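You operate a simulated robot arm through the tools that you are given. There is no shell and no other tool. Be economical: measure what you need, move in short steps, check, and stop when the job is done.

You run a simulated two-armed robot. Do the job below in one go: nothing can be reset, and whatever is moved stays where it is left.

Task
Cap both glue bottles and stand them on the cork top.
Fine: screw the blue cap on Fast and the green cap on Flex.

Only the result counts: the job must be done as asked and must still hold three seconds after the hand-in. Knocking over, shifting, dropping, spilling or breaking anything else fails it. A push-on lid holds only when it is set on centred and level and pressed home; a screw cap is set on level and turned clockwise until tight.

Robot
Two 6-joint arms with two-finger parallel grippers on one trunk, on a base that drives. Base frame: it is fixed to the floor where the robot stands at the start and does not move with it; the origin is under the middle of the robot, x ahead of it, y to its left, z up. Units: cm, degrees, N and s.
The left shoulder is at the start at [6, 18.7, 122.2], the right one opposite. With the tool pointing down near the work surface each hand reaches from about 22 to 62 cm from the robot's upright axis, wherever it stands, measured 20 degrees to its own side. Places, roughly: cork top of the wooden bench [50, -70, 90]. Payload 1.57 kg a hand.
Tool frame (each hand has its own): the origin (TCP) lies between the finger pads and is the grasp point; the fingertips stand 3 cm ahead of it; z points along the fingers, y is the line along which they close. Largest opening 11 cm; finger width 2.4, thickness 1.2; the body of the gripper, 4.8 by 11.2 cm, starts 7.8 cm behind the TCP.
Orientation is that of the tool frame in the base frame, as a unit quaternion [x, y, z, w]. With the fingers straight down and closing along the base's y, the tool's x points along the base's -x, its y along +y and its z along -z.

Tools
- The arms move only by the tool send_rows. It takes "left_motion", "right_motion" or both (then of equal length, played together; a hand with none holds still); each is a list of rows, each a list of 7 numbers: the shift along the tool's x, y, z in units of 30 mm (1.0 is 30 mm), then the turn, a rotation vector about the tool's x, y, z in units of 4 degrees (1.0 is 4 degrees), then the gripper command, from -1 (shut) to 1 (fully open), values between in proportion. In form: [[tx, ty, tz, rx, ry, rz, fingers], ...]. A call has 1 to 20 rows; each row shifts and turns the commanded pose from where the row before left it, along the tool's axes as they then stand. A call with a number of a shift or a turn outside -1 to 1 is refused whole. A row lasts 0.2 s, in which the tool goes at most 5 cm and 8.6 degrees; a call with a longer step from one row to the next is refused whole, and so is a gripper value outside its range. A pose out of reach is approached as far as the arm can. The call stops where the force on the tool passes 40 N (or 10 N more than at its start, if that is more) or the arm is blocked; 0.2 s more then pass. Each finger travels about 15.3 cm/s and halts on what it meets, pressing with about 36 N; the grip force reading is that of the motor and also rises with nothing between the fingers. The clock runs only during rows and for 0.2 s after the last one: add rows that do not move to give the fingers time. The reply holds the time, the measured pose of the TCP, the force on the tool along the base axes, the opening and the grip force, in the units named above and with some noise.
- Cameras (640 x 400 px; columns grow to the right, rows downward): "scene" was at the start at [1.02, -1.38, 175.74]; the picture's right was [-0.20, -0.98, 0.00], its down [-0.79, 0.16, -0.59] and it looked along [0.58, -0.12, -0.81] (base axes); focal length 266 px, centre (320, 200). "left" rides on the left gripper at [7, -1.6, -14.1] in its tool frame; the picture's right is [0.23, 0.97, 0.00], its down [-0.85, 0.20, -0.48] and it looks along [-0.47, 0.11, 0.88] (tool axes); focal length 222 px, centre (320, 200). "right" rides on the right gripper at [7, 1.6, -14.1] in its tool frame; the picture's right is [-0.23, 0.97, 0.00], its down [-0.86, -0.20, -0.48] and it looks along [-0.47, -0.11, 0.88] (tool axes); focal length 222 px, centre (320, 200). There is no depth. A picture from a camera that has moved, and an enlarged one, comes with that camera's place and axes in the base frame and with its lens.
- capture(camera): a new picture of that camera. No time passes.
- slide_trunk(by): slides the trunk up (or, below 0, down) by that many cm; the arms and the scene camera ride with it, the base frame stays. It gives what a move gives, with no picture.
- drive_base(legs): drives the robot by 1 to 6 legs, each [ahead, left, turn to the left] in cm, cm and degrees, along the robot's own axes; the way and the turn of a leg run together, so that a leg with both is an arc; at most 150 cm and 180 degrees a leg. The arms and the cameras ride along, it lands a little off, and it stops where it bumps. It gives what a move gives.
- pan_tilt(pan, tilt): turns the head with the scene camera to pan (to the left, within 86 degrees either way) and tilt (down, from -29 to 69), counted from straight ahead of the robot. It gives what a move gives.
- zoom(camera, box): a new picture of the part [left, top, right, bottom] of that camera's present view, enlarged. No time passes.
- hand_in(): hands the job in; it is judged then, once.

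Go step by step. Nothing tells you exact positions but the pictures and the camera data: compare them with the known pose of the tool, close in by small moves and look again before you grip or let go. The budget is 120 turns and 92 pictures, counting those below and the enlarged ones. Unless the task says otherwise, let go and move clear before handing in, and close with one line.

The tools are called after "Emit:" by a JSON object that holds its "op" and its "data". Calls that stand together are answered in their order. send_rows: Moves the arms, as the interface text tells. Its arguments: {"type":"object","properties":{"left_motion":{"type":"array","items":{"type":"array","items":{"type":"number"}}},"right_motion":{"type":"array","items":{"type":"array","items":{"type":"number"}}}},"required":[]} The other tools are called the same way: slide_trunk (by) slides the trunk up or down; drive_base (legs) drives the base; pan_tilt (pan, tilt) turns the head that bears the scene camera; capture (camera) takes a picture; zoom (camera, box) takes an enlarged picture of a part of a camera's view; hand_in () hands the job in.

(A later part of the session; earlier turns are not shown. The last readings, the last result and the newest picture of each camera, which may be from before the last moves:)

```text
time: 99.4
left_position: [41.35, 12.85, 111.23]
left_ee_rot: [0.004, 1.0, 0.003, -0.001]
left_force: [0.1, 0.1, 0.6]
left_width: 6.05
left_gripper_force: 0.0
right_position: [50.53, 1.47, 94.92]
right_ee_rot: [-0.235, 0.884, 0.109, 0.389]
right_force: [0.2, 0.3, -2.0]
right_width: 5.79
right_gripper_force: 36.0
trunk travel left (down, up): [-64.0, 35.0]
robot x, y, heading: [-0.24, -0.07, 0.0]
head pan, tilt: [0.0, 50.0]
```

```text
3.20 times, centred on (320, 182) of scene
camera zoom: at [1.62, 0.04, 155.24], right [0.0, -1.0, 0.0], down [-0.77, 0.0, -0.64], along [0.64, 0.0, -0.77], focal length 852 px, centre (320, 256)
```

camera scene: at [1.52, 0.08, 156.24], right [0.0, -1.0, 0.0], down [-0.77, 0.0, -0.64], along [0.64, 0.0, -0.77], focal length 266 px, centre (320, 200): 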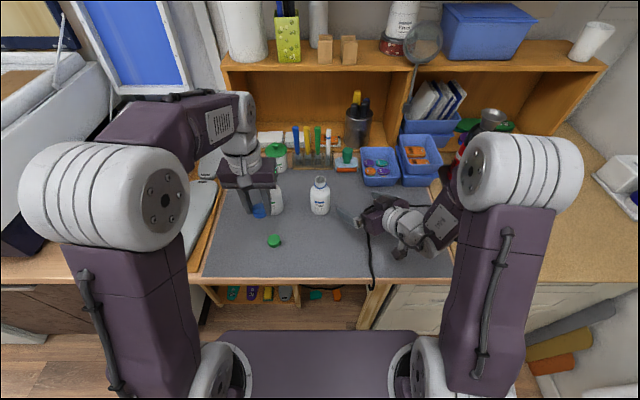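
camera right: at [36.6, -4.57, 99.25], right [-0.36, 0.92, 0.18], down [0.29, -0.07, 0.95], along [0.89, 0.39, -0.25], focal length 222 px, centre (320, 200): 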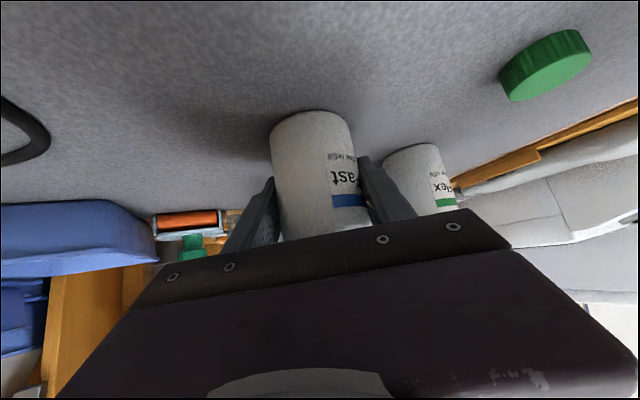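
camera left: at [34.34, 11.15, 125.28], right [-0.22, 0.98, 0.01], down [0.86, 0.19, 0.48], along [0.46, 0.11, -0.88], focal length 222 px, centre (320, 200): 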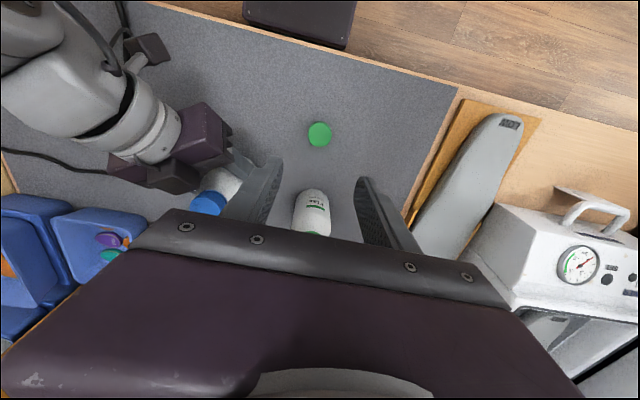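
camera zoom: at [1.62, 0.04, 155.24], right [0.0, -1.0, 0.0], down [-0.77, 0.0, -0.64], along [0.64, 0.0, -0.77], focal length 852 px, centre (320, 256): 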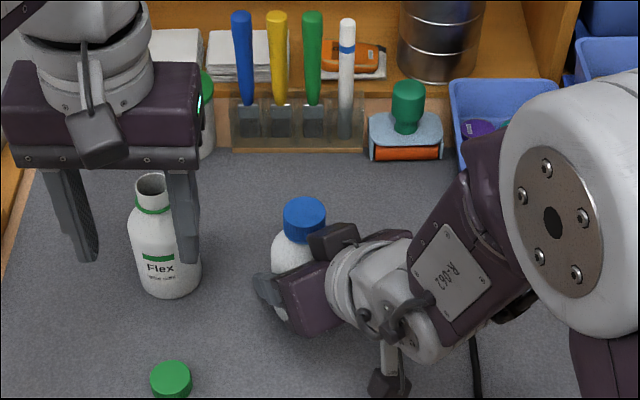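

Fast is capped. I'll carry it in an arc around the right shoulder to the cork top while the left descends partway to the green cap.

Emit:
{"op": "send_rows", "data": {"left_motion": [[0.003, 0.003, 0.229, 0, 0, 0, 0.1], [0.003, 0.003, 0.229, 0, 0, 0, 0.1], [0.003, 0.003, 0.229, 0, 0, 0, 0.1], [0.003, 0.003, 0.229, 0, 0, 0, 0.1], [0.003, 0.003, 0.229, 0, 0, 0, 0.1], [0.003, 0.003, 0.229, 0, 0, 0, 0.1], [0.003, 0.003, 0.229, 0, 0, 0, 0.1], [0.003, 0.003, 0.229, 0, 0, 0, 0.1], [0.003, 0.003, 0.229, 0, 0, 0, 0.1], [0.003, 0.003, 0.229, 0, 0, 0, 0.1], [0, 0.003, 0.229, 0, 0, 0, 0.1], [0, 0.003, 0.229, 0, 0, 0, 0.1], [0, 0.003, 0.229, 0, 0, 0, 0.1], [0, 0.003, 0.229, 0, 0, 0, 0.1], [0, 0.003, 0.229, 0, 0, 0, 0.1], [0, 0.003, 0.229, 0, 0, 0, 0.1], [0, 0.003, 0.229, 0, 0, 0, 0.1], [0, 0.003, 0.229, 0, 0, 0, 0.1], [0, 0.003, 0.229, 0, 0, 0, 0.1], [0, 0.003, 0.229, 0, 0, 0, 0.1]], "right_motion": [[-0.495, 0, -0.446, 0, 0, 0, -1], [-0.495, 0, -0.446, 0, 0, 0, -1], [-0.495, 0, -0.446, 0, 0, 0, -1], [0.37, 0.05, -0.41, 0, 0, 0, -1], [0.37, 0.05, -0.41, 0, 0, 0, -1], [0.37, 0.05, -0.41, 0, 0, 0, -1], [0.085, -0.988, -0.095, 0.724, 0, 0.652, -1], [0.085, -0.988, -0.095, 0.724, 0, 0.652, -1], [0.085, -0.988, -0.095, 0.724, 0, 0.652, -1], [0.085, -0.988, -0.095, 0.724, 0, 0.652, -1], [0.085, -0.988, -0.095, 0.724, 0, 0.652, -1], [0.085, -0.988, -0.095, 0.724, 0, 0.652, -1], [0.085, -0.988, -0.095, 0.724, 0, 0.652, -1], [0.085, -0.988, -0.095, 0.724, 0, 0.652, -1], [0.085, -0.988, -0.095, 0.724, 0, 0.652, -1], [0.085, -0.988, -0.095, 0.724, 0, 0.652, -1], [0.085, -0.988, -0.095, 0.724, 0, 0.652, -1], [0.085, -0.988, -0.095, 0.724, 0, 0.652, -1], [0.085, -0.988, -0.095, 0.724, 0, 0.652, -1], [0.085, -0.988, -0.095, 0.724, 0, 0.652, -1]]}}

Emit:
{"op": "pan_tilt", "data": {"pan": -40, "tilt": 50}}

Emit:
{"op": "capture", "data": {"camera": "scene"}}

Emit:
{"op": "zoom", "data": {"camera": "left", "box": [220, 80, 420, 240]}}

```text
time: 103.6
left_position: [41.11, 13.21, 97.17]
left_ee_rot: [0.004, 1.0, 0.005, -0.003]
left_force: [-0.3, 0.0, -0.5]
left_width: 6.04
left_gripper_force: 0.0
right_position: [43.88, -40.75, 100.62]
right_ee_rot: [0.196, 0.894, -0.085, 0.393]
right_force: [-0.4, -0.7, -1.9]
right_width: 5.77
right_gripper_force: 36.3
trunk travel left (down, up): [-64.0, 35.0]
robot x, y, heading: [-0.64, -0.05, -0.0]
head pan, tilt: [0.0, 50.0]
```

```text
time: 104.7
left_position: [41.12, 13.18, 97.16]
left_ee_rot: [0.003, 1.0, 0.003, -0.001]
left_force: [-0.2, -0.3, 0.9]
left_width: 6.04
left_gripper_force: 0.0
right_position: [43.93, -40.77, 100.71]
right_ee_rot: [0.195, 0.894, -0.085, 0.393]
right_force: [0.4, 0.5, -3.6]
right_width: 5.77
right_gripper_force: 36.3
trunk travel left (down, up): [-64.0, 35.0]
robot x, y, heading: [0.23, 0.14, 0.1]
head pan, tilt: [-40.0, 50.0]
```

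```text
37 pictures are left
camera scene: at [-0.22, -4.91, 155.23], right [-0.64, -0.77, 0.0], down [-0.59, 0.49, -0.64], along [0.49, -0.41, -0.77], focal length 266 px, centre (320, 200)
```

scene: 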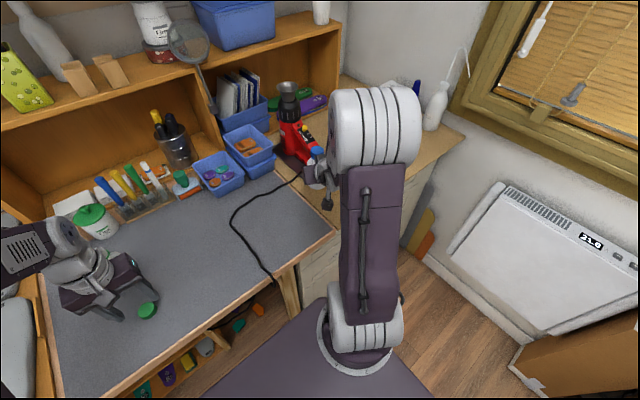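

```text
2.50 times, centred on (320, 160) of left
camera zoom: at [34.24, 11.43, 111.29], right [-0.22, 0.98, 0.01], down [0.86, 0.19, 0.48], along [0.46, 0.11, -0.88], focal length 555 px, centre (320, 300)
```

zoom: 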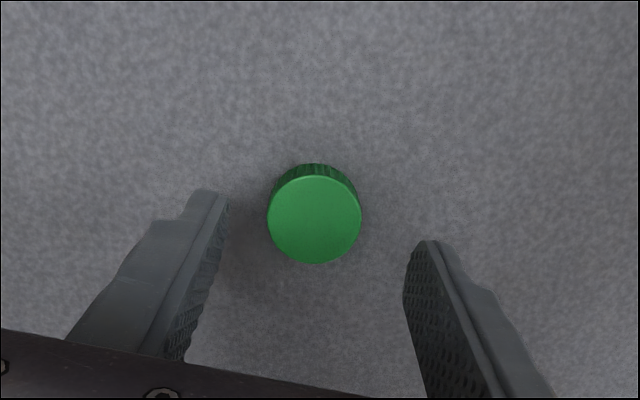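

I'll finish the arc with three more rows, and the left grips the green cap.

Emit:
{"op": "send_rows", "data": {"left_motion": [[0, -0.04, 0.4, 0, 0, 0, 0.1], [0, -0.04, 0.4, 0, 0, 0, 0.1], [0, 0, 0.38, 0, 0, 0, 0.1], [0, 0, 0, 0, 0, 0, -0.2], [0, 0, 0, 0, 0, 0, -0.6], [0, 0, 0, 0, 0, 0, -1], [0, 0, 0, 0, 0, 0, -1]], "right_motion": [[0.085, -0.988, -0.095, 0.724, 0, 0.652, -1], [0.085, -0.988, -0.095, 0.724, 0, 0.652, -1], [0.085, -0.988, -0.095, 0.724, 0, 0.652, -1], [0, 0, 0, 0, 0, 0, -1], [0, 0, 0, 0, 0, 0, -1], [0, 0, 0, 0, 0, 0, -1], [0, 0, 0, 0, 0, 0, -1]]}}

Emit:
{"op": "capture", "data": {"camera": "right"}}

Emit:
{"op": "zoom", "data": {"camera": "left", "box": [220, 100, 420, 260]}}

```text
time: 106.3
left_position: [41.03, 13.1, 93.69]
left_ee_rot: [0.004, 1.0, 0.003, -0.002]
left_force: [0.6, -0.3, 0.2]
left_width: 3.32
left_gripper_force: 35.7
right_position: [38.9, -48.12, 100.76]
right_ee_rot: [0.284, 0.87, -0.125, 0.382]
right_force: [0.1, -0.1, -2.5]
right_width: 5.78
right_gripper_force: 35.7
trunk travel left (down, up): [-64.0, 35.0]
robot x, y, heading: [-0.45, 0.02, 0.2]
head pan, tilt: [-40.0, 50.0]
```

```text
35 pictures are left
camera right: at [27.63, -37.64, 105.18], right [0.7, 0.69, 0.17], down [0.06, -0.29, 0.95], along [0.71, -0.66, -0.25], focal length 222 px, centre (320, 200)
```

right: 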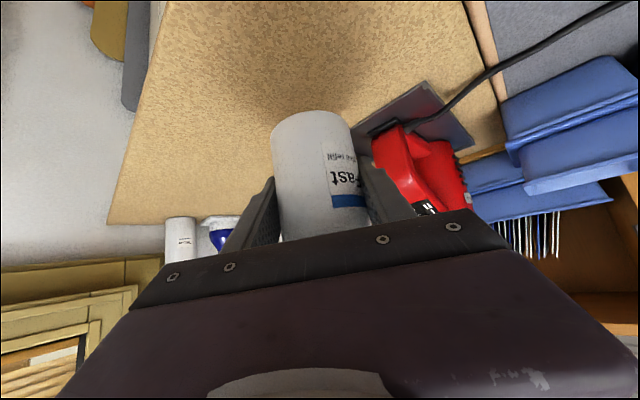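

```text
2.50 times, centred on (320, 180) of left
camera zoom: at [34.16, 11.23, 107.83], right [-0.22, 0.98, 0.01], down [0.86, 0.19, 0.48], along [0.46, 0.11, -0.88], focal length 555 px, centre (320, 250)
```

zoom: 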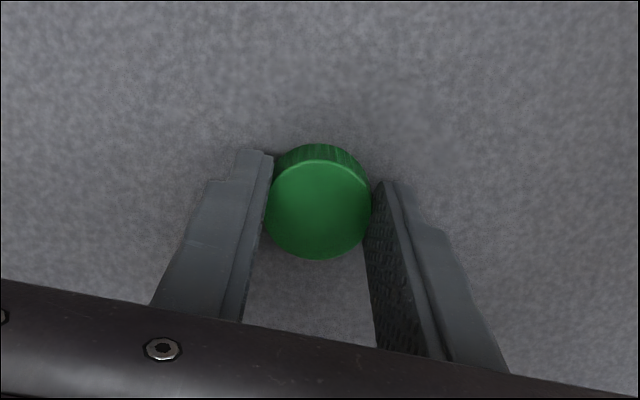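

Fast hangs over free cork, and the green cap is held. Lowering Fast while the left lifts the cap.

Emit:
{"op": "send_rows", "data": {"left_motion": [[0, 0, -0.55, 0, 0, 0, -1], [0, 0, -0.55, 0, 0, 0, -1], [0, 0, -0.55, 0, 0, 0, -1], [0, 0, -0.55, 0, 0, 0, -1], [0, 0, -0.55, 0, 0, 0, -1], [0, 0, -0.55, 0, 0, 0, -1], [0, 0, -0.55, 0, 0, 0, -1], [0, 0, -0.55, 0, 0, 0, -1], [0, 0, -0.55, 0, 0, 0, -1]], "right_motion": [[0.328, 0, 0.296, 0, 0, 0, -1], [0.328, 0, 0.296, 0, 0, 0, -1], [0.328, 0, 0.296, 0, 0, 0, -1], [0.328, 0, 0.296, 0, 0, 0, -1], [0.025, 0, 0.022, 0, 0, 0, -1], [0.025, 0, 0.022, 0, 0, 0, -1], [0.025, 0, 0.022, 0, 0, 0, -1], [0, 0, 0, 0, 0, 0, -1], [0, 0, 0, 0, 0, 0, -1]]}}

Emit:
{"op": "capture", "data": {"camera": "right"}}

```text
time: 108.3
left_position: [41.02, 12.86, 108.52]
left_ee_rot: [0.005, 1.0, 0.003, -0.001]
left_force: [0.7, -0.3, -0.6]
left_width: 3.28
left_gripper_force: 36.2
right_position: [38.9, -48.74, 95.95]
right_ee_rot: [0.287, 0.87, -0.121, 0.383]
right_force: [-0.3, 0.1, -2.5]
right_width: 5.76
right_gripper_force: 36.0
right hand out of reach, approached as far as the arm can: row 4
trunk travel left (down, up): [-64.0, 35.0]
robot x, y, heading: [-0.21, 0.02, -0.1]
head pan, tilt: [-40.0, 50.0]
```

```text
33 pictures are left
camera right: at [27.66, -38.25, 100.44], right [0.7, 0.69, 0.18], down [0.06, -0.3, 0.95], along [0.71, -0.65, -0.25], focal length 222 px, centre (320, 200)
```

right: 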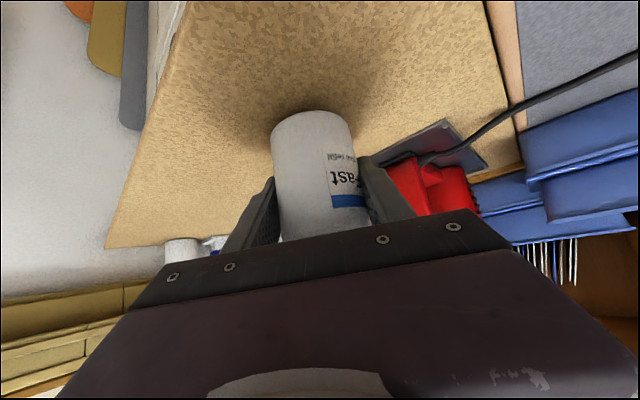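

Emit:
{"op": "slide_trunk", "data": {"by": -0.9}}

```text
time: 108.8
left_position: [41.18, 12.87, 107.72]
left_ee_rot: [0.004, 1.0, 0.003, -0.002]
left_force: [0.4, 0.3, -0.5]
left_width: 3.3
left_gripper_force: 35.8
right_position: [38.93, -48.7, 95.1]
right_ee_rot: [0.287, 0.87, -0.121, 0.383]
right_force: [-0.6, 0.5, -3.4]
right_width: 5.75
right_gripper_force: 35.8
trunk travel left (down, up): [-63.1, 35.9]
robot x, y, heading: [-0.16, 0.01, 0.1]
head pan, tilt: [-40.0, 50.0]
```

Emit:
{"op": "slide_trunk", "data": {"by": -0.3}}

```text
time: 109.4
left_position: [41.1, 12.97, 107.32]
left_ee_rot: [0.005, 1.0, 0.004, -0.002]
left_force: [-0.6, 0.4, -0.2]
left_width: 3.32
left_gripper_force: 35.8
right_position: [38.88, -48.65, 94.92]
right_ee_rot: [0.287, 0.87, -0.121, 0.383]
right_force: [-0.6, -1.0, 4.3]
right_width: 5.77
right_gripper_force: 36.1
trunk travel left (down, up): [-62.8, 36.2]
robot x, y, heading: [-0.21, -0.42, -0.1]
head pan, tilt: [-40.0, 50.0]
```

Fast rests on the cork. Opening and withdrawing along the tool axis.

Emit:
{"op": "send_rows", "data": {"right_motion": [[0, 0, 0, 0, 0, 0, 0.2], [0, 0, 0, 0, 0, 0, 0.6], [0, 0, 0, 0, 0, 0, 1], [0, 0, -0.4, 0, 0, 0, 1], [0, 0, -0.4, 0, 0, 0, 1], [-0.2, 0, -0.5, 0, 0, 0, 1], [-0.3, 0, -0.5, 0, 0, 0, 1], [-0.4, 0, -0.5, 0, 0, 0, 1]]}}

Emit:
{"op": "capture", "data": {"camera": "right"}}

```text
time: 111.2
left_position: [41.06, 12.84, 107.34]
left_ee_rot: [0.004, 1.0, 0.004, -0.002]
left_force: [-0.1, 0.2, 0.3]
left_width: 3.27
left_gripper_force: 36.2
right_position: [36.08, -46.7, 101.26]
right_ee_rot: [0.287, 0.871, -0.12, 0.381]
right_force: [0.8, 0.4, -0.2]
right_width: 11.02
right_gripper_force: 0.0
trunk travel left (down, up): [-62.8, 36.2]
robot x, y, heading: [-0.01, 0.1, -0.0]
head pan, tilt: [-40.0, 50.0]
```

```text
32 pictures are left
camera right: at [24.92, -36.34, 105.87], right [0.7, 0.69, 0.18], down [0.06, -0.3, 0.95], along [0.71, -0.65, -0.26], focal length 222 px, centre (320, 200)
```

right: 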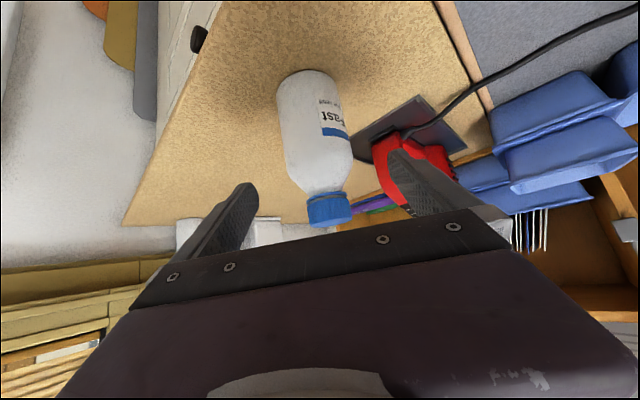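

Fast stands upright, capped, on the cork. I'll raise the right hand and swing it back.

Emit:
{"op": "send_rows", "data": {"right_motion": [[-0.557, 0, -0.502, 0, 0, 0, 1], [-0.557, 0, -0.502, 0, 0, 0, 1], [-0.557, 0, -0.502, 0, 0, 0, 1], [-0.557, 0, -0.502, 0, 0, 0, 1], [-0.05, 0.953, 0.056, -0.743, 0, -0.669, 1], [-0.05, 0.953, 0.056, -0.743, 0, -0.669, 1], [-0.05, 0.953, 0.056, -0.743, 0, -0.669, 1], [-0.05, 0.953, 0.056, -0.743, 0, -0.669, 1], [-0.05, 0.953, 0.056, -0.743, 0, -0.669, 1], [-0.05, 0.953, 0.056, -0.743, 0, -0.669, 1], [-0.05, 0.953, 0.056, -0.743, 0, -0.669, 1], [-0.05, 0.953, 0.056, -0.743, 0, -0.669, 1], [-0.05, 0.953, 0.056, -0.743, 0, -0.669, 1], [-0.05, 0.953, 0.056, -0.743, 0, -0.669, 1], [-0.05, 0.953, 0.056, -0.743, 0, -0.669, 1], [-0.05, 0.953, 0.056, -0.743, 0, -0.669, 1], [-0.05, 0.953, 0.056, -0.743, 0, -0.669, 1], [-0.05, 0.953, 0.056, -0.743, 0, -0.669, 1], [-0.05, 0.953, 0.056, -0.743, 0, -0.669, 1], [-0.05, 0.953, 0.056, -0.743, 0, -0.669, 1]]}}

Emit:
{"op": "pan_tilt", "data": {"pan": 0, "tilt": 50}}

Emit:
{"op": "capture", "data": {"camera": "scene"}}

```text
time: 115.4
left_position: [41.02, 12.88, 107.25]
left_ee_rot: [0.005, 1.0, 0.003, -0.002]
left_force: [-1.1, 1.5, -1.4]
left_width: 3.31
left_gripper_force: 36.4
right_position: [44.3, -4.13, 110.91]
right_ee_rot: [-0.217, 0.887, 0.104, 0.394]
right_force: [-0.4, -0.6, -0.8]
right_width: 11.01
right_gripper_force: 0.1
trunk travel left (down, up): [-62.8, 36.2]
robot x, y, heading: [0.11, -0.03, 0.3]
head pan, tilt: [-40.0, 50.0]
```

```text
time: 116.4
left_position: [41.14, 12.9, 107.4]
left_ee_rot: [0.004, 1.0, 0.004, -0.002]
left_force: [0.3, 0.4, -0.5]
left_width: 3.27
left_gripper_force: 35.8
right_position: [44.41, -4.14, 110.83]
right_ee_rot: [-0.215, 0.887, 0.103, 0.394]
right_force: [-0.4, 0.8, 0.3]
right_width: 10.99
right_gripper_force: 0.0
trunk travel left (down, up): [-62.8, 36.2]
robot x, y, heading: [-0.27, 0.07, -0.0]
head pan, tilt: [0.0, 50.0]
```

```text
31 pictures are left
camera scene: at [1.54, 0.08, 154.04], right [0.0, -1.0, 0.0], down [-0.77, 0.0, -0.64], along [0.64, 0.0, -0.77], focal length 266 px, centre (320, 200)
```

scene: 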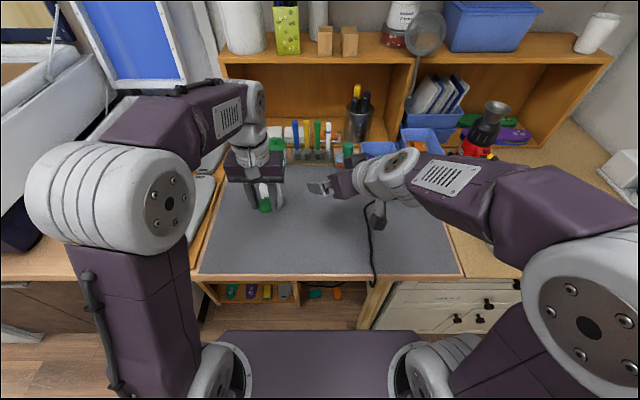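

Clear. I'll drive 12.5 cm to the left so Flex lies relative to the robot as Fast did.

Emit:
{"op": "drive_base", "data": {"legs": [[0, 12.5, 0]]}}

Emit:
{"op": "zoom", "data": {"camera": "scene", "box": [220, 120, 460, 270]}}

Emit:
{"op": "capture", "data": {"camera": "right"}}

```text
time: 117.7
left_position: [41.07, 25.53, 107.35]
left_ee_rot: [0.003, 1.0, 0.005, -0.001]
left_force: [0.1, 0.0, -0.7]
left_width: 3.29
left_gripper_force: 36.1
right_position: [44.45, 8.62, 110.85]
right_ee_rot: [-0.216, 0.887, 0.104, 0.396]
right_force: [-0.2, 0.3, 0.6]
right_width: 11.0
right_gripper_force: 0.1
trunk travel left (down, up): [-62.8, 36.2]
robot x, y, heading: [0.13, 13.36, -0.1]
head pan, tilt: [0.0, 50.0]
```

```text
2.67 times, centred on (340, 195) of scene
camera zoom: at [1.53, 12.74, 154.04], right [0.0, -1.0, 0.0], down [-0.77, 0.0, -0.64], along [0.64, 0.0, -0.77], focal length 710 px, centre (267, 213)
```

zoom: 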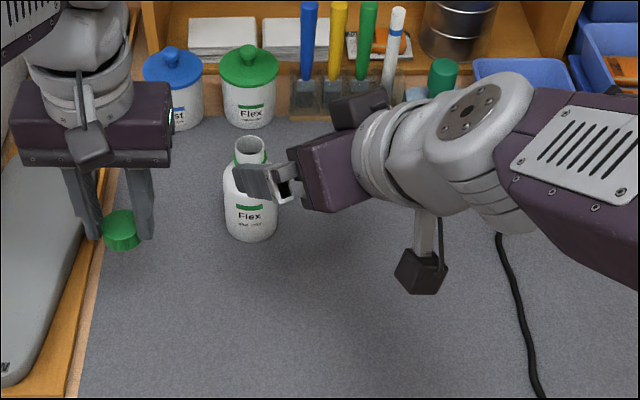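

```text
29 pictures are left
camera right: at [30.23, 3.06, 115.17], right [-0.32, 0.93, 0.18], down [0.29, -0.09, 0.95], along [0.9, 0.36, -0.24], focal length 222 px, centre (320, 200)
```

right: 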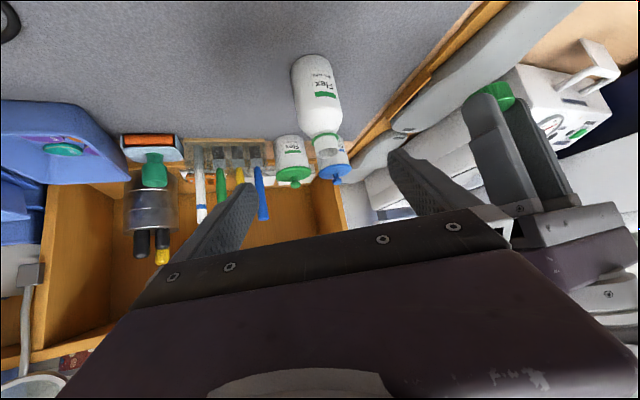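

Flex is near (53.5,14.6). I'll bring the right hand to a pre-grasp 10 cm back along its tool axis.

Emit:
{"op": "send_rows", "data": {"right_motion": [[0.38, 0.0925, 0.73, 0, 0, 0, 1], [0.38, 0.0925, 0.73, 0, 0, 0, 1], [0.38, 0.0925, 0.73, 0, 0, 0, 1], [0.38, 0.0925, 0.73, 0, 0, 0, 1], [0, 0, 0, 0, 0, 0, 1]]}}

Emit:
{"op": "capture", "data": {"camera": "right"}}

```text
time: 118.9
left_position: [41.15, 25.61, 107.45]
left_ee_rot: [0.004, 1.0, 0.003, -0.002]
left_force: [0.0, -0.8, -0.5]
left_width: 3.28
left_gripper_force: 36.3
right_position: [46.89, 11.31, 101.69]
right_ee_rot: [-0.216, 0.887, 0.104, 0.395]
right_force: [-0.9, -0.1, 0.2]
right_width: 11.02
right_gripper_force: 0.0
trunk travel left (down, up): [-62.8, 36.2]
robot x, y, heading: [-0.14, 12.78, -0.1]
head pan, tilt: [0.0, 50.0]
```

```text
28 pictures are left
camera right: at [32.61, 5.77, 105.93], right [-0.32, 0.93, 0.18], down [0.29, -0.09, 0.95], along [0.9, 0.36, -0.24], focal length 222 px, centre (320, 200)
```

right: 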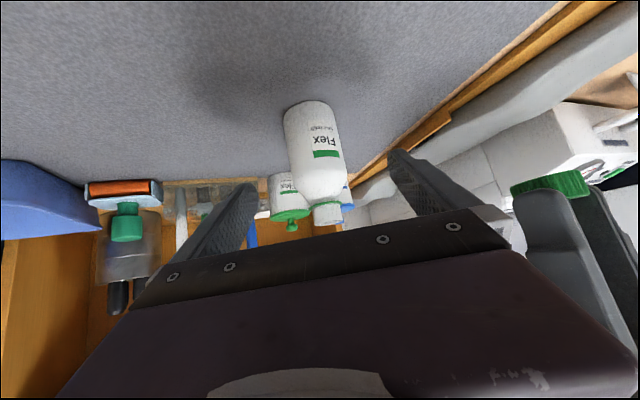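

Aligned. Advancing and gripping Flex.

Emit:
{"op": "send_rows", "data": {"right_motion": [[0, 0.01, 0.83, 0, 0, 0, 1], [0, 0.01, 0.83, 0, 0, 0, 1], [0, 0, 0.83, 0, 0, 0, 1], [0, 0, 0.83, 0, 0, 0, 1], [0, 0, 0, 0, 0, 0, 0.5], [0, 0, 0, 0, 0, 0, 0.3], [0, 0, 0, 0, 0, 0, 0.15], [0, 0, 0, 0, 0, 0, 0.0], [0, 0, 0, 0, 0, 0, -0.2], [0, 0, 0, 0, 0, 0, -1], [0, 0, 0, 0, 0, 0, -1]]}}

Emit:
{"op": "capture", "data": {"camera": "right"}}

```text
time: 121.3
left_position: [41.05, 25.62, 107.4]
left_ee_rot: [0.004, 1.0, 0.004, -0.002]
left_force: [0.1, 0.0, -0.6]
left_width: 3.33
left_gripper_force: 36.0
right_position: [53.45, 15.02, 95.01]
right_ee_rot: [-0.217, 0.887, 0.105, 0.394]
right_force: [0.9, -0.9, -0.6]
right_width: 5.99
right_gripper_force: 35.9
trunk travel left (down, up): [-62.8, 36.2]
robot x, y, heading: [0.2, 12.72, 0.3]
head pan, tilt: [0.0, 50.0]
```

```text
27 pictures are left
camera right: at [39.2, 9.45, 99.36], right [-0.32, 0.93, 0.18], down [0.29, -0.09, 0.95], along [0.9, 0.36, -0.24], focal length 222 px, centre (320, 200)
```

right: 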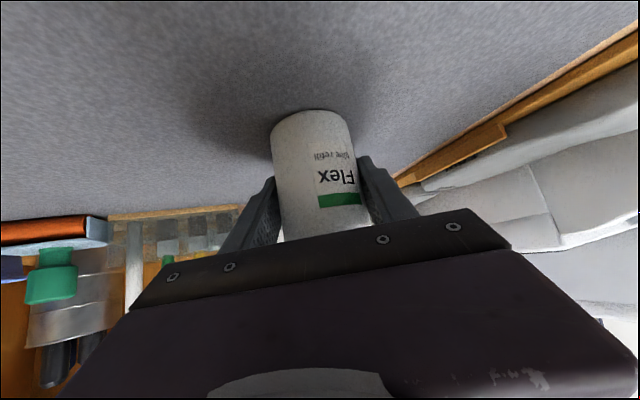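

Flex gripped. I'll lift it slightly, bring it to about (50.5,14.2), and pre-rotate the left hand.

Emit:
{"op": "send_rows", "data": {"left_motion": [[0, 0, 0, 0, 0, -1, -1], [0, 0, 0, 0, 0, -1, -1], [0, 0, 0, 0, 0, -1, -1], [0, 0, 0, 0, 0, -1, -1], [0, 0, 0, 0, 0, -1, -1], [0, 0, 0, 0, 0, -1, -1], [0, 0, 0, 0, 0, -1, -1], [0, 0, 0, 0, 0, -1, -1], [0, 0, 0, 0, 0, -1, -1], [0, 0, 0, 0, 0, -1, -1], [0, 0, 0, 0, 0, -1, -1], [0, 0, 0, 0, 0, -1, -1], [0, 0, 0, 0, 0, -1, -1], [0, 0, 0, 0, 0, -1, -1]], "right_motion": [[-0.075, 0, -0.067, 0, 0, 0, -1], [-0.075, 0, -0.067, 0, 0, 0, -1], [0.224, 0.066, -0.25, 0, 0, 0, -1], [0.224, 0.066, -0.25, 0, 0, 0, -1], [0.224, 0.066, -0.25, 0, 0, 0, -1], [0.08, 0, 0.072, 0, 0, 0, -1], [0.08, 0, 0.072, 0, 0, 0, -1], [0, 0, 0, 0, 0, 0, -1], [0, 0, 0, 0, 0, 0, -1], [0, 0, 0, 0, 0, 0, -1], [0, 0, 0, 0, 0, 0, -1], [0, 0, 0, 0, 0, 0, -1], [0, 0, 0, 0, 0, 0, -1], [0, 0, 0, 0, 0, 0, -1]]}}

```text
time: 124.3
left_position: [41.1, 25.7, 107.4]
left_ee_rot: [-0.467, 0.884, 0.004, 0.001]
left_force: [-0.4, 0.3, 0.9]
left_width: 3.3
left_gripper_force: 36.0
right_position: [50.76, 13.59, 95.12]
right_ee_rot: [-0.217, 0.887, 0.107, 0.393]
right_force: [0.0, -0.4, -2.1]
right_width: 5.95
right_gripper_force: 36.3
right hand out of reach, approached as far as the arm can: row 5
trunk travel left (down, up): [-62.8, 36.2]
robot x, y, heading: [-0.05, 12.76, 0.2]
head pan, tilt: [0.0, 50.0]
```

Emit:
{"op": "slide_trunk", "data": {"by": -0.2}}

Emit:
{"op": "zoom", "data": {"camera": "scene", "box": [265, 140, 365, 203]}}

Emit:
{"op": "capture", "data": {"camera": "left"}}

```text
time: 124.8
left_position: [41.01, 25.69, 107.2]
left_ee_rot: [-0.467, 0.884, 0.004, 0.002]
left_force: [0.1, 0.4, 0.3]
left_width: 3.26
left_gripper_force: 36.0
right_position: [50.78, 13.6, 95.12]
right_ee_rot: [-0.219, 0.886, 0.108, 0.394]
right_force: [1.2, -0.4, 5.6]
right_width: 5.93
right_gripper_force: 36.3
trunk travel left (down, up): [-62.6, 36.4]
robot x, y, heading: [0.01, 12.07, 0.2]
head pan, tilt: [0.0, 50.0]
```

```text
6.35 times, centred on (315, 172) of scene
camera zoom: at [1.47, 12.81, 153.85], right [0.0, -1.0, 0.0], down [-0.77, 0.0, -0.64], along [0.64, 0.0, -0.77], focal length 1690 px, centre (352, 381)
```

zoom: 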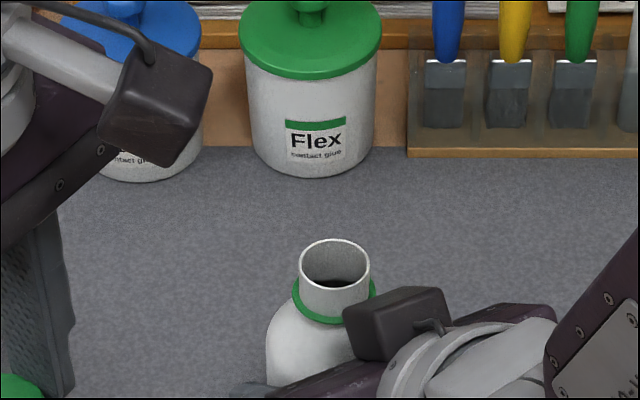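

```text
25 pictures are left
camera left: at [38.48, 18.83, 121.27], right [-0.93, 0.36, 0.01], down [0.32, 0.81, 0.48], along [0.17, 0.45, -0.88], focal length 222 px, centre (320, 200)
```

left: 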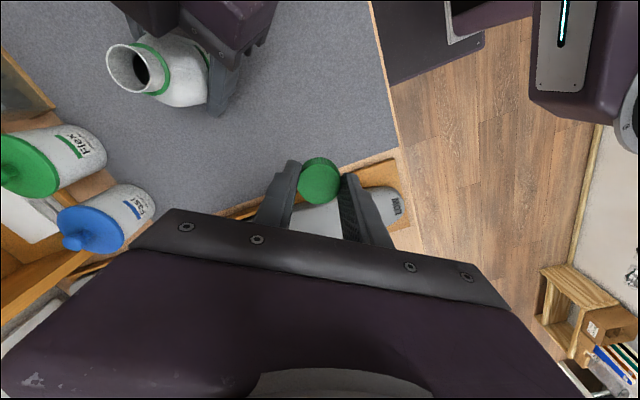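

Emit:
{"op": "send_rows", "data": {"left_motion": [[0, 0, 0, 0.085, 0.08, 0, -1], [0.264, -0.8255, -0.02, 0, 0, 0, -1], [0.264, -0.8255, -0.02, 0, 0, 0, -1], [0.264, -0.8255, -0.02, 0, 0, 0, -1], [0.264, -0.8255, -0.02, 0, 0, 0, -1], [0.264, -0.8255, -0.02, 0, 0, 0, -1], [0.264, -0.8255, 0, 0, 0, 0, -1], [0, 0, 0, 0, 0, 0, -1]]}}

Emit:
{"op": "zoom", "data": {"camera": "scene", "box": [275, 150, 355, 200]}}

Emit:
{"op": "zoom", "data": {"camera": "left", "box": [260, 110, 380, 206]}}

```text
time: 126.6
left_position: [50.59, 13.45, 107.44]
left_ee_rot: [-0.466, 0.885, 0.0, -0.001]
left_force: [0.2, -0.2, -0.2]
left_width: 3.32
left_gripper_force: 35.7
right_position: [50.7, 13.63, 95.05]
right_ee_rot: [-0.218, 0.886, 0.107, 0.394]
right_force: [3.9, 0.9, 16.5]
right_width: 5.92
right_gripper_force: 35.2
trunk travel left (down, up): [-62.6, 36.4]
robot x, y, heading: [-0.14, 12.78, 0.3]
head pan, tilt: [0.0, 50.0]
```

```text
8.00 times, centred on (315, 175) of scene
camera zoom: at [1.39, 12.86, 153.84], right [0.0, -1.0, 0.0], down [-0.77, 0.0, -0.64], along [0.64, 0.0, -0.77], focal length 2129 px, centre (360, 400)
```

zoom: 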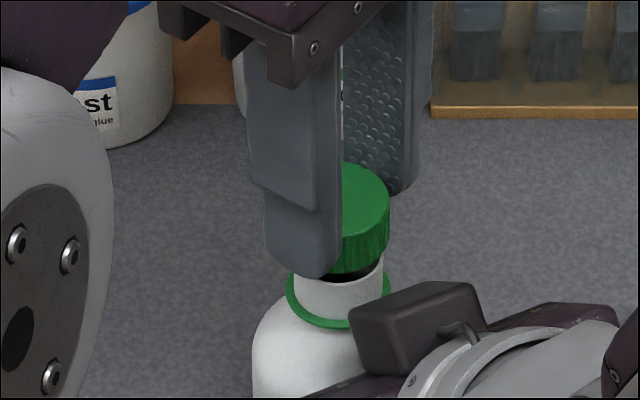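

```text
4.17 times, centred on (320, 158) of left
camera zoom: at [48.03, 6.64, 121.61], right [-0.93, 0.36, 0.0], down [0.32, 0.82, 0.48], along [0.17, 0.45, -0.88], focal length 926 px, centre (320, 375)
```

zoom: 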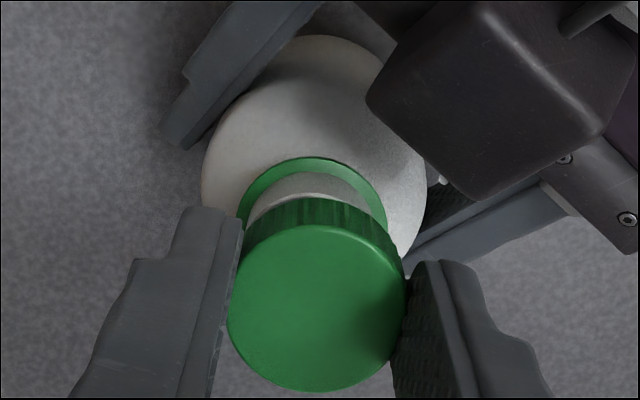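

Alignment looks just like the successful Fast approach except about 1.5 mm in x. Correcting and descending in fine steps.

Emit:
{"op": "send_rows", "data": {"left_motion": [[-0.028, -0.041, 0, 0, 0, 0, -1], [0, 0, 0.15, 0, 0, 0, -1], [0, 0, 0.12, 0, 0, 0, -1], [0, 0, 0.02, 0, 0, 0, -1], [0, 0, 0.02, 0, 0, 0, -1], [0, 0, 0.02, 0, 0, 0, -1], [0, 0, 0.02, 0, 0, 0, -1], [0, 0, 0.02, 0, 0, 0, -1], [0, 0, 0.02, 0, 0, 0, -1], [0, 0, 0.02, 0, 0, 0, -1], [0, 0, 0.02, 0, 0, 0, -1], [0, 0, 0.02, 0, 0, 0, -1], [0, 0, 0, 0, 0, 0, -1]]}}

```text
time: 129.4
left_position: [50.58, 13.37, 106.34]
left_ee_rot: [-0.466, 0.885, 0.0, 0.0]
left_force: [-0.6, -0.5, -1.0]
left_width: 3.3
left_gripper_force: 36.6
right_position: [50.7, 13.66, 95.04]
right_ee_rot: [-0.218, 0.887, 0.108, 0.394]
right_force: [5.3, 0.3, 18.1]
right_width: 5.9
right_gripper_force: 36.4
trunk travel left (down, up): [-62.6, 36.4]
robot x, y, heading: [0.11, 12.75, 0.3]
head pan, tilt: [0.0, 50.0]
```

Emit:
{"op": "send_rows", "data": {"left_motion": [[0, 0, 0.02, 0, 0, 0, -1], [0, 0, 0.02, 0, 0, 0, -1], [0, 0, 0.02, 0, 0, 0, -1], [0, 0, 0.02, 0, 0, 0, -1], [0, 0, 0.02, 0, 0, 0, -1], [0, 0, 0.02, 0, 0, 0, -1], [0, 0, 0.02, 0, 0, 0, -1], [0, 0, 0.02, 0, 0, 0, -1], [0, 0, 0.02, 0, 0, 0, -1], [0, 0, 0, 0, 0, 0, -1]]}}

Emit:
{"op": "zoom", "data": {"camera": "scene", "box": [275, 150, 355, 200]}}

```text
time: 131.6
left_position: [50.62, 13.4, 105.76]
left_ee_rot: [-0.466, 0.885, 0.0, 0.0]
left_force: [0.2, -2.3, 0.4]
left_width: 3.31
left_gripper_force: 36.0
right_position: [50.6, 13.55, 95.07]
right_ee_rot: [-0.218, 0.887, 0.107, 0.393]
right_force: [4.0, 3.6, 16.1]
right_width: 5.92
right_gripper_force: 36.3
trunk travel left (down, up): [-62.6, 36.4]
robot x, y, heading: [0.03, 12.73, -0.2]
head pan, tilt: [0.0, 50.0]
```

```text
8.00 times, centred on (315, 175) of scene
camera zoom: at [1.35, 12.86, 153.84], right [0.0, -1.0, 0.0], down [-0.77, 0.0, -0.64], along [0.64, 0.0, -0.77], focal length 2129 px, centre (360, 400)
```

zoom: 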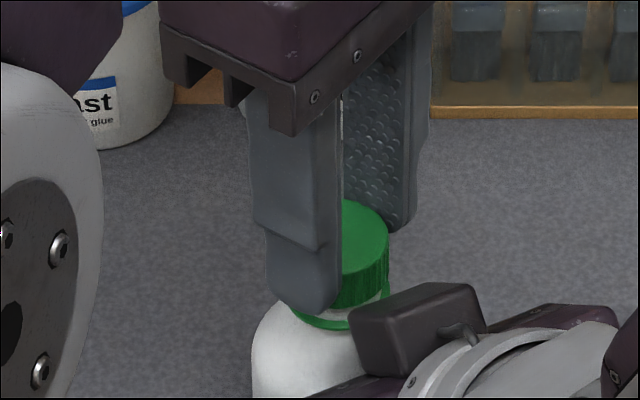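

The cap is over the neck. A bit further down, then start turning.

Emit:
{"op": "send_rows", "data": {"left_motion": [[0, 0, 0.02, 0, 0, 0, -1], [0, 0, 0.02, 0, 0, 0, -1], [0, 0, 0.02, 0, 0, 0, -1], [0, 0, 0.02, 0, 0, 0, -1], [0, 0, 0, 0, 0, 0, -1]]}}

```text
time: 132.8
left_position: [50.62, 13.36, 105.53]
left_ee_rot: [-0.466, 0.885, 0.0, 0.0]
left_force: [-4.0, -7.2, 2.1]
left_width: 3.3
left_gripper_force: 36.0
right_position: [50.65, 13.61, 94.94]
right_ee_rot: [-0.217, 0.887, 0.107, 0.393]
right_force: [4.3, 8.7, 9.3]
right_width: 5.91
right_gripper_force: 35.6
trunk travel left (down, up): [-62.6, 36.4]
robot x, y, heading: [-0.05, 12.78, -0.0]
head pan, tilt: [0.0, 50.0]
```

Emit:
{"op": "send_rows", "data": {"left_motion": [[0.02, 0, 0, 0, 0, 0, -1], [0, 0, 0.002, 0, 0, 1, -1], [0, 0, 0.002, 0, 0, 1, -1], [0, 0, 0.002, 0, 0, 1, -1], [0, 0, 0.002, 0, 0, 1, -1], [0, 0, 0.002, 0, 0, 1, -1], [0, 0, 0.002, 0, 0, 1, -1], [0, 0, 0.002, 0, 0, 1, -1], [0, 0, 0.002, 0, 0, 1, -1], [0, 0, 0.002, 0, 0, 1, -1], [0, 0, 0.002, 0, 0, 1, -1], [0, 0, 0.002, 0, 0, 1, -1], [0, 0, 0.002, 0, 0, 1, -1], [0, 0, 0.002, 0, 0, 1, -1], [0, 0, 0.002, 0, 0, 1, -1], [0, 0, 0.002, 0, 0, 1, -1], [0, 0, 0.002, 0, 0, 1, -1], [0, 0, 0.002, 0, 0, 1, -1], [0, 0, 0, 0, 0, 0, -1]]}}

Emit:
{"op": "zoom", "data": {"camera": "scene", "box": [275, 150, 355, 200]}}

```text
time: 136.8
left_position: [50.49, 13.52, 105.32]
left_ee_rot: [0.109, 0.994, 0.002, 0.0]
left_force: [-10.7, 25.4, 20.3]
left_width: 3.32
left_gripper_force: 35.6
right_position: [50.52, 13.65, 95.06]
right_ee_rot: [-0.218, 0.887, 0.108, 0.394]
right_force: [15.4, -26.7, 0.5]
right_width: 5.91
right_gripper_force: 36.1
trunk travel left (down, up): [-62.6, 36.4]
robot x, y, heading: [0.01, 12.32, 0.2]
head pan, tilt: [0.0, 50.0]
```

```text
8.00 times, centred on (315, 175) of scene
camera zoom: at [1.31, 12.84, 153.84], right [0.0, -1.0, 0.0], down [-0.77, 0.0, -0.64], along [0.64, 0.0, -0.77], focal length 2129 px, centre (360, 400)
```

zoom: 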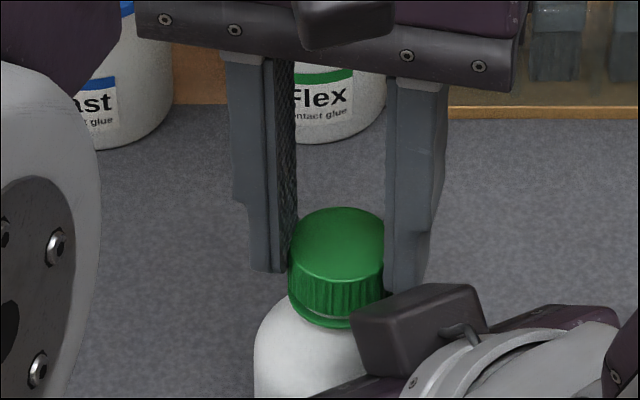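

Engaged and level. Repeating the strokes.

Emit:
{"op": "send_rows", "data": {"left_motion": [[0, 0, 0, 0, 0, 0, -0.16], [0, 0.03, 0, 0, 0, 0, -0.16], [0, 0, 0.0, 0, 0, -1, -0.16], [0, 0, 0, 0, 0, -1, -0.16], [0, 0, 0, 0, 0, -1, -0.16], [0, 0, 0, 0, 0, -1, -0.16], [0, 0, 0, 0, 0, -1, -0.16], [0, 0, 0, 0, 0, -1, -0.16], [0, 0, 0, 0, 0, -1, -0.16], [0, 0, 0, 0, 0, -1, -0.16], [0, 0, 0, 0, 0, -1, -0.16], [0, 0, 0, 0, 0, -1, -0.16], [0, 0, 0, 0, 0, -1, -0.16], [0, 0, 0, 0, 0, -1, -0.16], [0, 0, 0, 0, 0, -1, -0.16], [0, 0, 0, 0, 0, -1, -0.16], [0, 0, 0, 0, 0, -1, -0.16], [0, 0, 0, 0, 0, -1, -0.16], [0, 0, 0, 0, 0, -1, -0.16], [0, 0, 0, 0, 0, -1, -0.16]]}}

Emit:
{"op": "send_rows", "data": {"left_motion": [[0, 0, 0, 0, 0, 0, -0.4], [0, 0, 0, 0, 0, 0, -1], [0, 0, 0, 0, 0, 0, -1], [0, 0, 0.001, 0, 0, 1, -1], [0, 0, 0.001, 0, 0, 1, -1], [0, 0, 0.001, 0, 0, 1, -1], [0, 0, 0.001, 0, 0, 1, -1], [0, 0, 0.001, 0, 0, 1, -1], [0, 0, 0.001, 0, 0, 1, -1], [0, 0, 0.001, 0, 0, 1, -1], [0, 0, 0.001, 0, 0, 1, -1], [0, 0, 0.001, 0, 0, 1, -1], [0, 0, 0.001, 0, 0, 1, -1], [0, 0, 0.001, 0, 0, 1, -1], [0, 0, 0.001, 0, 0, 1, -1], [0, 0, 0.001, 0, 0, 1, -1], [0, 0, 0.001, 0, 0, 1, -1], [0, 0, 0.001, 0, 0, 1, -1], [0, 0, 0.001, 0, 0, 1, -1], [0, 0, 0.001, 0, 0, 1, -1]]}}

Emit:
{"op": "zoom", "data": {"camera": "scene", "box": [275, 150, 355, 200]}}

```text
time: 141.0
left_position: [50.79, 13.55, 105.22]
left_ee_rot: [-0.497, 0.868, -0.001, 0.0]
left_force: [0.4, -0.8, -0.7]
left_width: 4.6
left_gripper_force: 0.1
right_position: [50.74, 13.66, 95.03]
right_ee_rot: [-0.219, 0.886, 0.109, 0.393]
right_force: [0.2, 1.7, 8.0]
right_width: 5.93
right_gripper_force: 35.7
trunk travel left (down, up): [-62.6, 36.4]
robot x, y, heading: [0.3, 12.55, -0.1]
head pan, tilt: [0.0, 50.0]
```

```text
time: 145.2
left_position: [50.75, 13.58, 105.16]
left_ee_rot: [0.074, 0.997, 0.0, -0.001]
left_force: [-2.3, 8.2, -1.1]
left_width: 3.35
left_gripper_force: 36.1
right_position: [50.74, 13.47, 95.01]
right_ee_rot: [-0.218, 0.887, 0.107, 0.392]
right_force: [2.0, -7.2, 3.8]
right_width: 5.91
right_gripper_force: 36.2
trunk travel left (down, up): [-62.6, 36.4]
robot x, y, heading: [0.04, 12.58, 0.1]
head pan, tilt: [0.0, 50.0]
```

```text
8.00 times, centred on (315, 175) of scene
camera zoom: at [1.46, 12.85, 153.84], right [0.0, -1.0, 0.0], down [-0.77, 0.0, -0.64], along [0.64, 0.0, -0.77], focal length 2129 px, centre (360, 400)
```

zoom: 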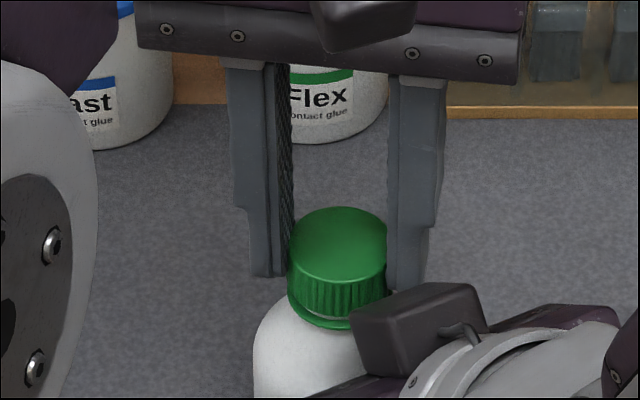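

Emit:
{"op": "send_rows", "data": {"left_motion": [[0, 0, 0, 0, 0, 0, -0.16], [0, 0, 0, 0, 0, 0, -0.16], [0, 0, 0.02, 0, 0, -1, -0.16], [0, 0, 0, 0, 0, -1, -0.16], [0, 0, 0, 0, 0, -1, -0.16], [0, 0, 0, 0, 0, -1, -0.16], [0, 0, 0, 0, 0, -1, -0.16], [0, 0, 0, 0, 0, -1, -0.16], [0, 0, 0, 0, 0, -1, -0.16], [0, 0, 0, 0, 0, -1, -0.16], [0, 0, 0, 0, 0, -1, -0.16], [0, 0, 0, 0, 0, -1, -0.16], [0, 0, 0, 0, 0, -1, -0.16], [0, 0, 0, 0, 0, -1, -0.16], [0, 0, 0, 0, 0, -1, -0.16], [0, 0, 0, 0, 0, -1, -0.16], [0, 0, 0, 0, 0, -1, -0.16], [0, 0, 0, 0, 0, -1, -0.16], [0, 0, 0, 0, 0, -1, -0.16], [0, 0, 0, 0, 0, 0, -0.16]]}}

Emit:
{"op": "send_rows", "data": {"left_motion": [[0, 0, 0, 0, 0, 0, -0.4], [0, 0, 0, 0, 0, 0, -1], [0, 0, 0, 0, 0, 0, -1], [0, 0, 0.001, 0, 0, 1, -1], [0, 0, 0.001, 0, 0, 1, -1], [0, 0, 0.001, 0, 0, 1, -1], [0, 0, 0.001, 0, 0, 1, -1], [0, 0, 0.001, 0, 0, 1, -1], [0, 0, 0.001, 0, 0, 1, -1], [0, 0, 0.001, 0, 0, 1, -1], [0, 0, 0.001, 0, 0, 1, -1], [0, 0, 0.001, 0, 0, 1, -1], [0, 0, 0.001, 0, 0, 1, -1], [0, 0, 0.001, 0, 0, 1, -1], [0, 0, 0.001, 0, 0, 1, -1], [0, 0, 0.001, 0, 0, 1, -1], [0, 0, 0.001, 0, 0, 1, -1], [0, 0, 0.001, 0, 0, 1, -1], [0, 0, 0.001, 0, 0, 1, -1], [0, 0, 0.001, 0, 0, 1, -1]]}}

Emit:
{"op": "send_rows", "data": {"left_motion": [[0, 0, 0, 0, 0, 0, -0.16], [0, 0, 0, 0, 0, 0, -0.16], [0, 0, 0.01, 0, 0, -1, -0.16], [0, 0, 0, 0, 0, -1, -0.16], [0, 0, 0, 0, 0, -1, -0.16], [0, 0, 0, 0, 0, -1, -0.16], [0, 0, 0, 0, 0, -1, -0.16], [0, 0, 0, 0, 0, -1, -0.16], [0, 0, 0, 0, 0, -1, -0.16], [0, 0, 0, 0, 0, -1, -0.16], [0, 0, 0, 0, 0, -1, -0.16], [0, 0, 0, 0, 0, -1, -0.16], [0, 0, 0, 0, 0, -1, -0.16], [0, 0, 0, 0, 0, -1, -0.16], [0, 0, 0, 0, 0, -1, -0.16], [0, 0, 0, 0, 0, -1, -0.16], [0, 0, 0, 0, 0, -1, -0.16], [0, 0, 0, 0, 0, -1, -0.16], [0, 0, 0, 0, 0, -1, -0.16], [0, 0, 0, 0, 0, 0, -0.16]]}}

Emit:
{"op": "send_rows", "data": {"left_motion": [[0, 0, 0, 0, 0, 0, -0.4], [0, 0, 0, 0, 0, 0, -1], [0, 0, 0, 0, 0, 0, -1], [0, 0, 0.001, 0, 0, 1, -1], [0, 0, 0.001, 0, 0, 1, -1], [0, 0, 0.001, 0, 0, 1, -1], [0, 0, 0.001, 0, 0, 1, -1], [0, 0, 0.001, 0, 0, 1, -1], [0, 0, 0.001, 0, 0, 1, -1], [0, 0, 0.001, 0, 0, 1, -1], [0, 0, 0.001, 0, 0, 1, -1], [0, 0, 0.001, 0, 0, 1, -1], [0, 0, 0.001, 0, 0, 1, -1], [0, 0, 0.001, 0, 0, 1, -1], [0, 0, 0.001, 0, 0, 1, -1], [0, 0, 0.001, 0, 0, 1, -1], [0, 0, 0.001, 0, 0, 1, -1], [0, 0, 0.001, 0, 0, 1, -1], [0, 0, 0.001, 0, 0, 1, -1], [0, 0, 0.001, 0, 0, 1, -1]]}}

Emit:
{"op": "zoom", "data": {"camera": "scene", "box": [275, 150, 355, 200]}}

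```text
time: 149.4
left_position: [50.76, 13.34, 105.16]
left_ee_rot: [-0.497, 0.868, -0.001, -0.001]
left_force: [-0.8, -1.0, 0.4]
left_width: 4.61
left_gripper_force: 0.0
right_position: [50.77, 13.63, 94.95]
right_ee_rot: [-0.218, 0.887, 0.107, 0.392]
right_force: [2.2, -0.3, 5.6]
right_width: 5.92
right_gripper_force: 35.8
trunk travel left (down, up): [-62.6, 36.4]
robot x, y, heading: [0.13, 12.66, 0.1]
head pan, tilt: [0.0, 50.0]
```

```text
time: 153.6
left_position: [50.7, 13.37, 105.13]
left_ee_rot: [0.074, 0.997, 0.0, -0.001]
left_force: [-3.3, 4.9, 0.5]
left_width: 3.25
left_gripper_force: 35.7
right_position: [50.59, 13.56, 94.96]
right_ee_rot: [-0.217, 0.887, 0.107, 0.393]
right_force: [2.2, -3.9, 2.1]
right_width: 5.93
right_gripper_force: 35.7
trunk travel left (down, up): [-62.6, 36.4]
robot x, y, heading: [0.27, 12.63, -0.1]
head pan, tilt: [0.0, 50.0]
```

```text
time: 157.8
left_position: [50.82, 13.43, 105.1]
left_ee_rot: [-0.497, 0.868, -0.001, -0.001]
left_force: [-0.7, -0.2, 0.4]
left_width: 4.59
left_gripper_force: 0.0
right_position: [50.73, 13.51, 94.95]
right_ee_rot: [-0.218, 0.887, 0.108, 0.392]
right_force: [0.7, 0.6, 4.5]
right_width: 5.94
right_gripper_force: 36.2
trunk travel left (down, up): [-62.6, 36.4]
robot x, y, heading: [-0.21, 12.63, -0.0]
head pan, tilt: [0.0, 50.0]
```

```text
time: 162.0
left_position: [50.74, 13.6, 105.21]
left_ee_rot: [0.073, 0.997, 0.001, -0.001]
left_force: [-2.3, 4.4, -2.5]
left_width: 3.32
left_gripper_force: 35.7
right_position: [50.85, 13.61, 95.06]
right_ee_rot: [-0.217, 0.887, 0.108, 0.393]
right_force: [1.6, -4.1, 5.1]
right_width: 5.91
right_gripper_force: 35.8
trunk travel left (down, up): [-62.6, 36.4]
robot x, y, heading: [0.11, 12.56, 0.0]
head pan, tilt: [0.0, 50.0]
```

```text
8.00 times, centred on (315, 175) of scene
camera zoom: at [1.51, 12.85, 153.84], right [0.0, -1.0, 0.0], down [-0.77, 0.0, -0.64], along [0.64, 0.0, -0.77], focal length 2129 px, centre (360, 400)
```

zoom: 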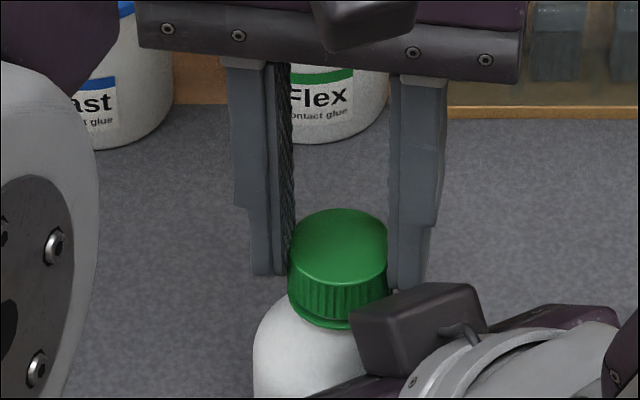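

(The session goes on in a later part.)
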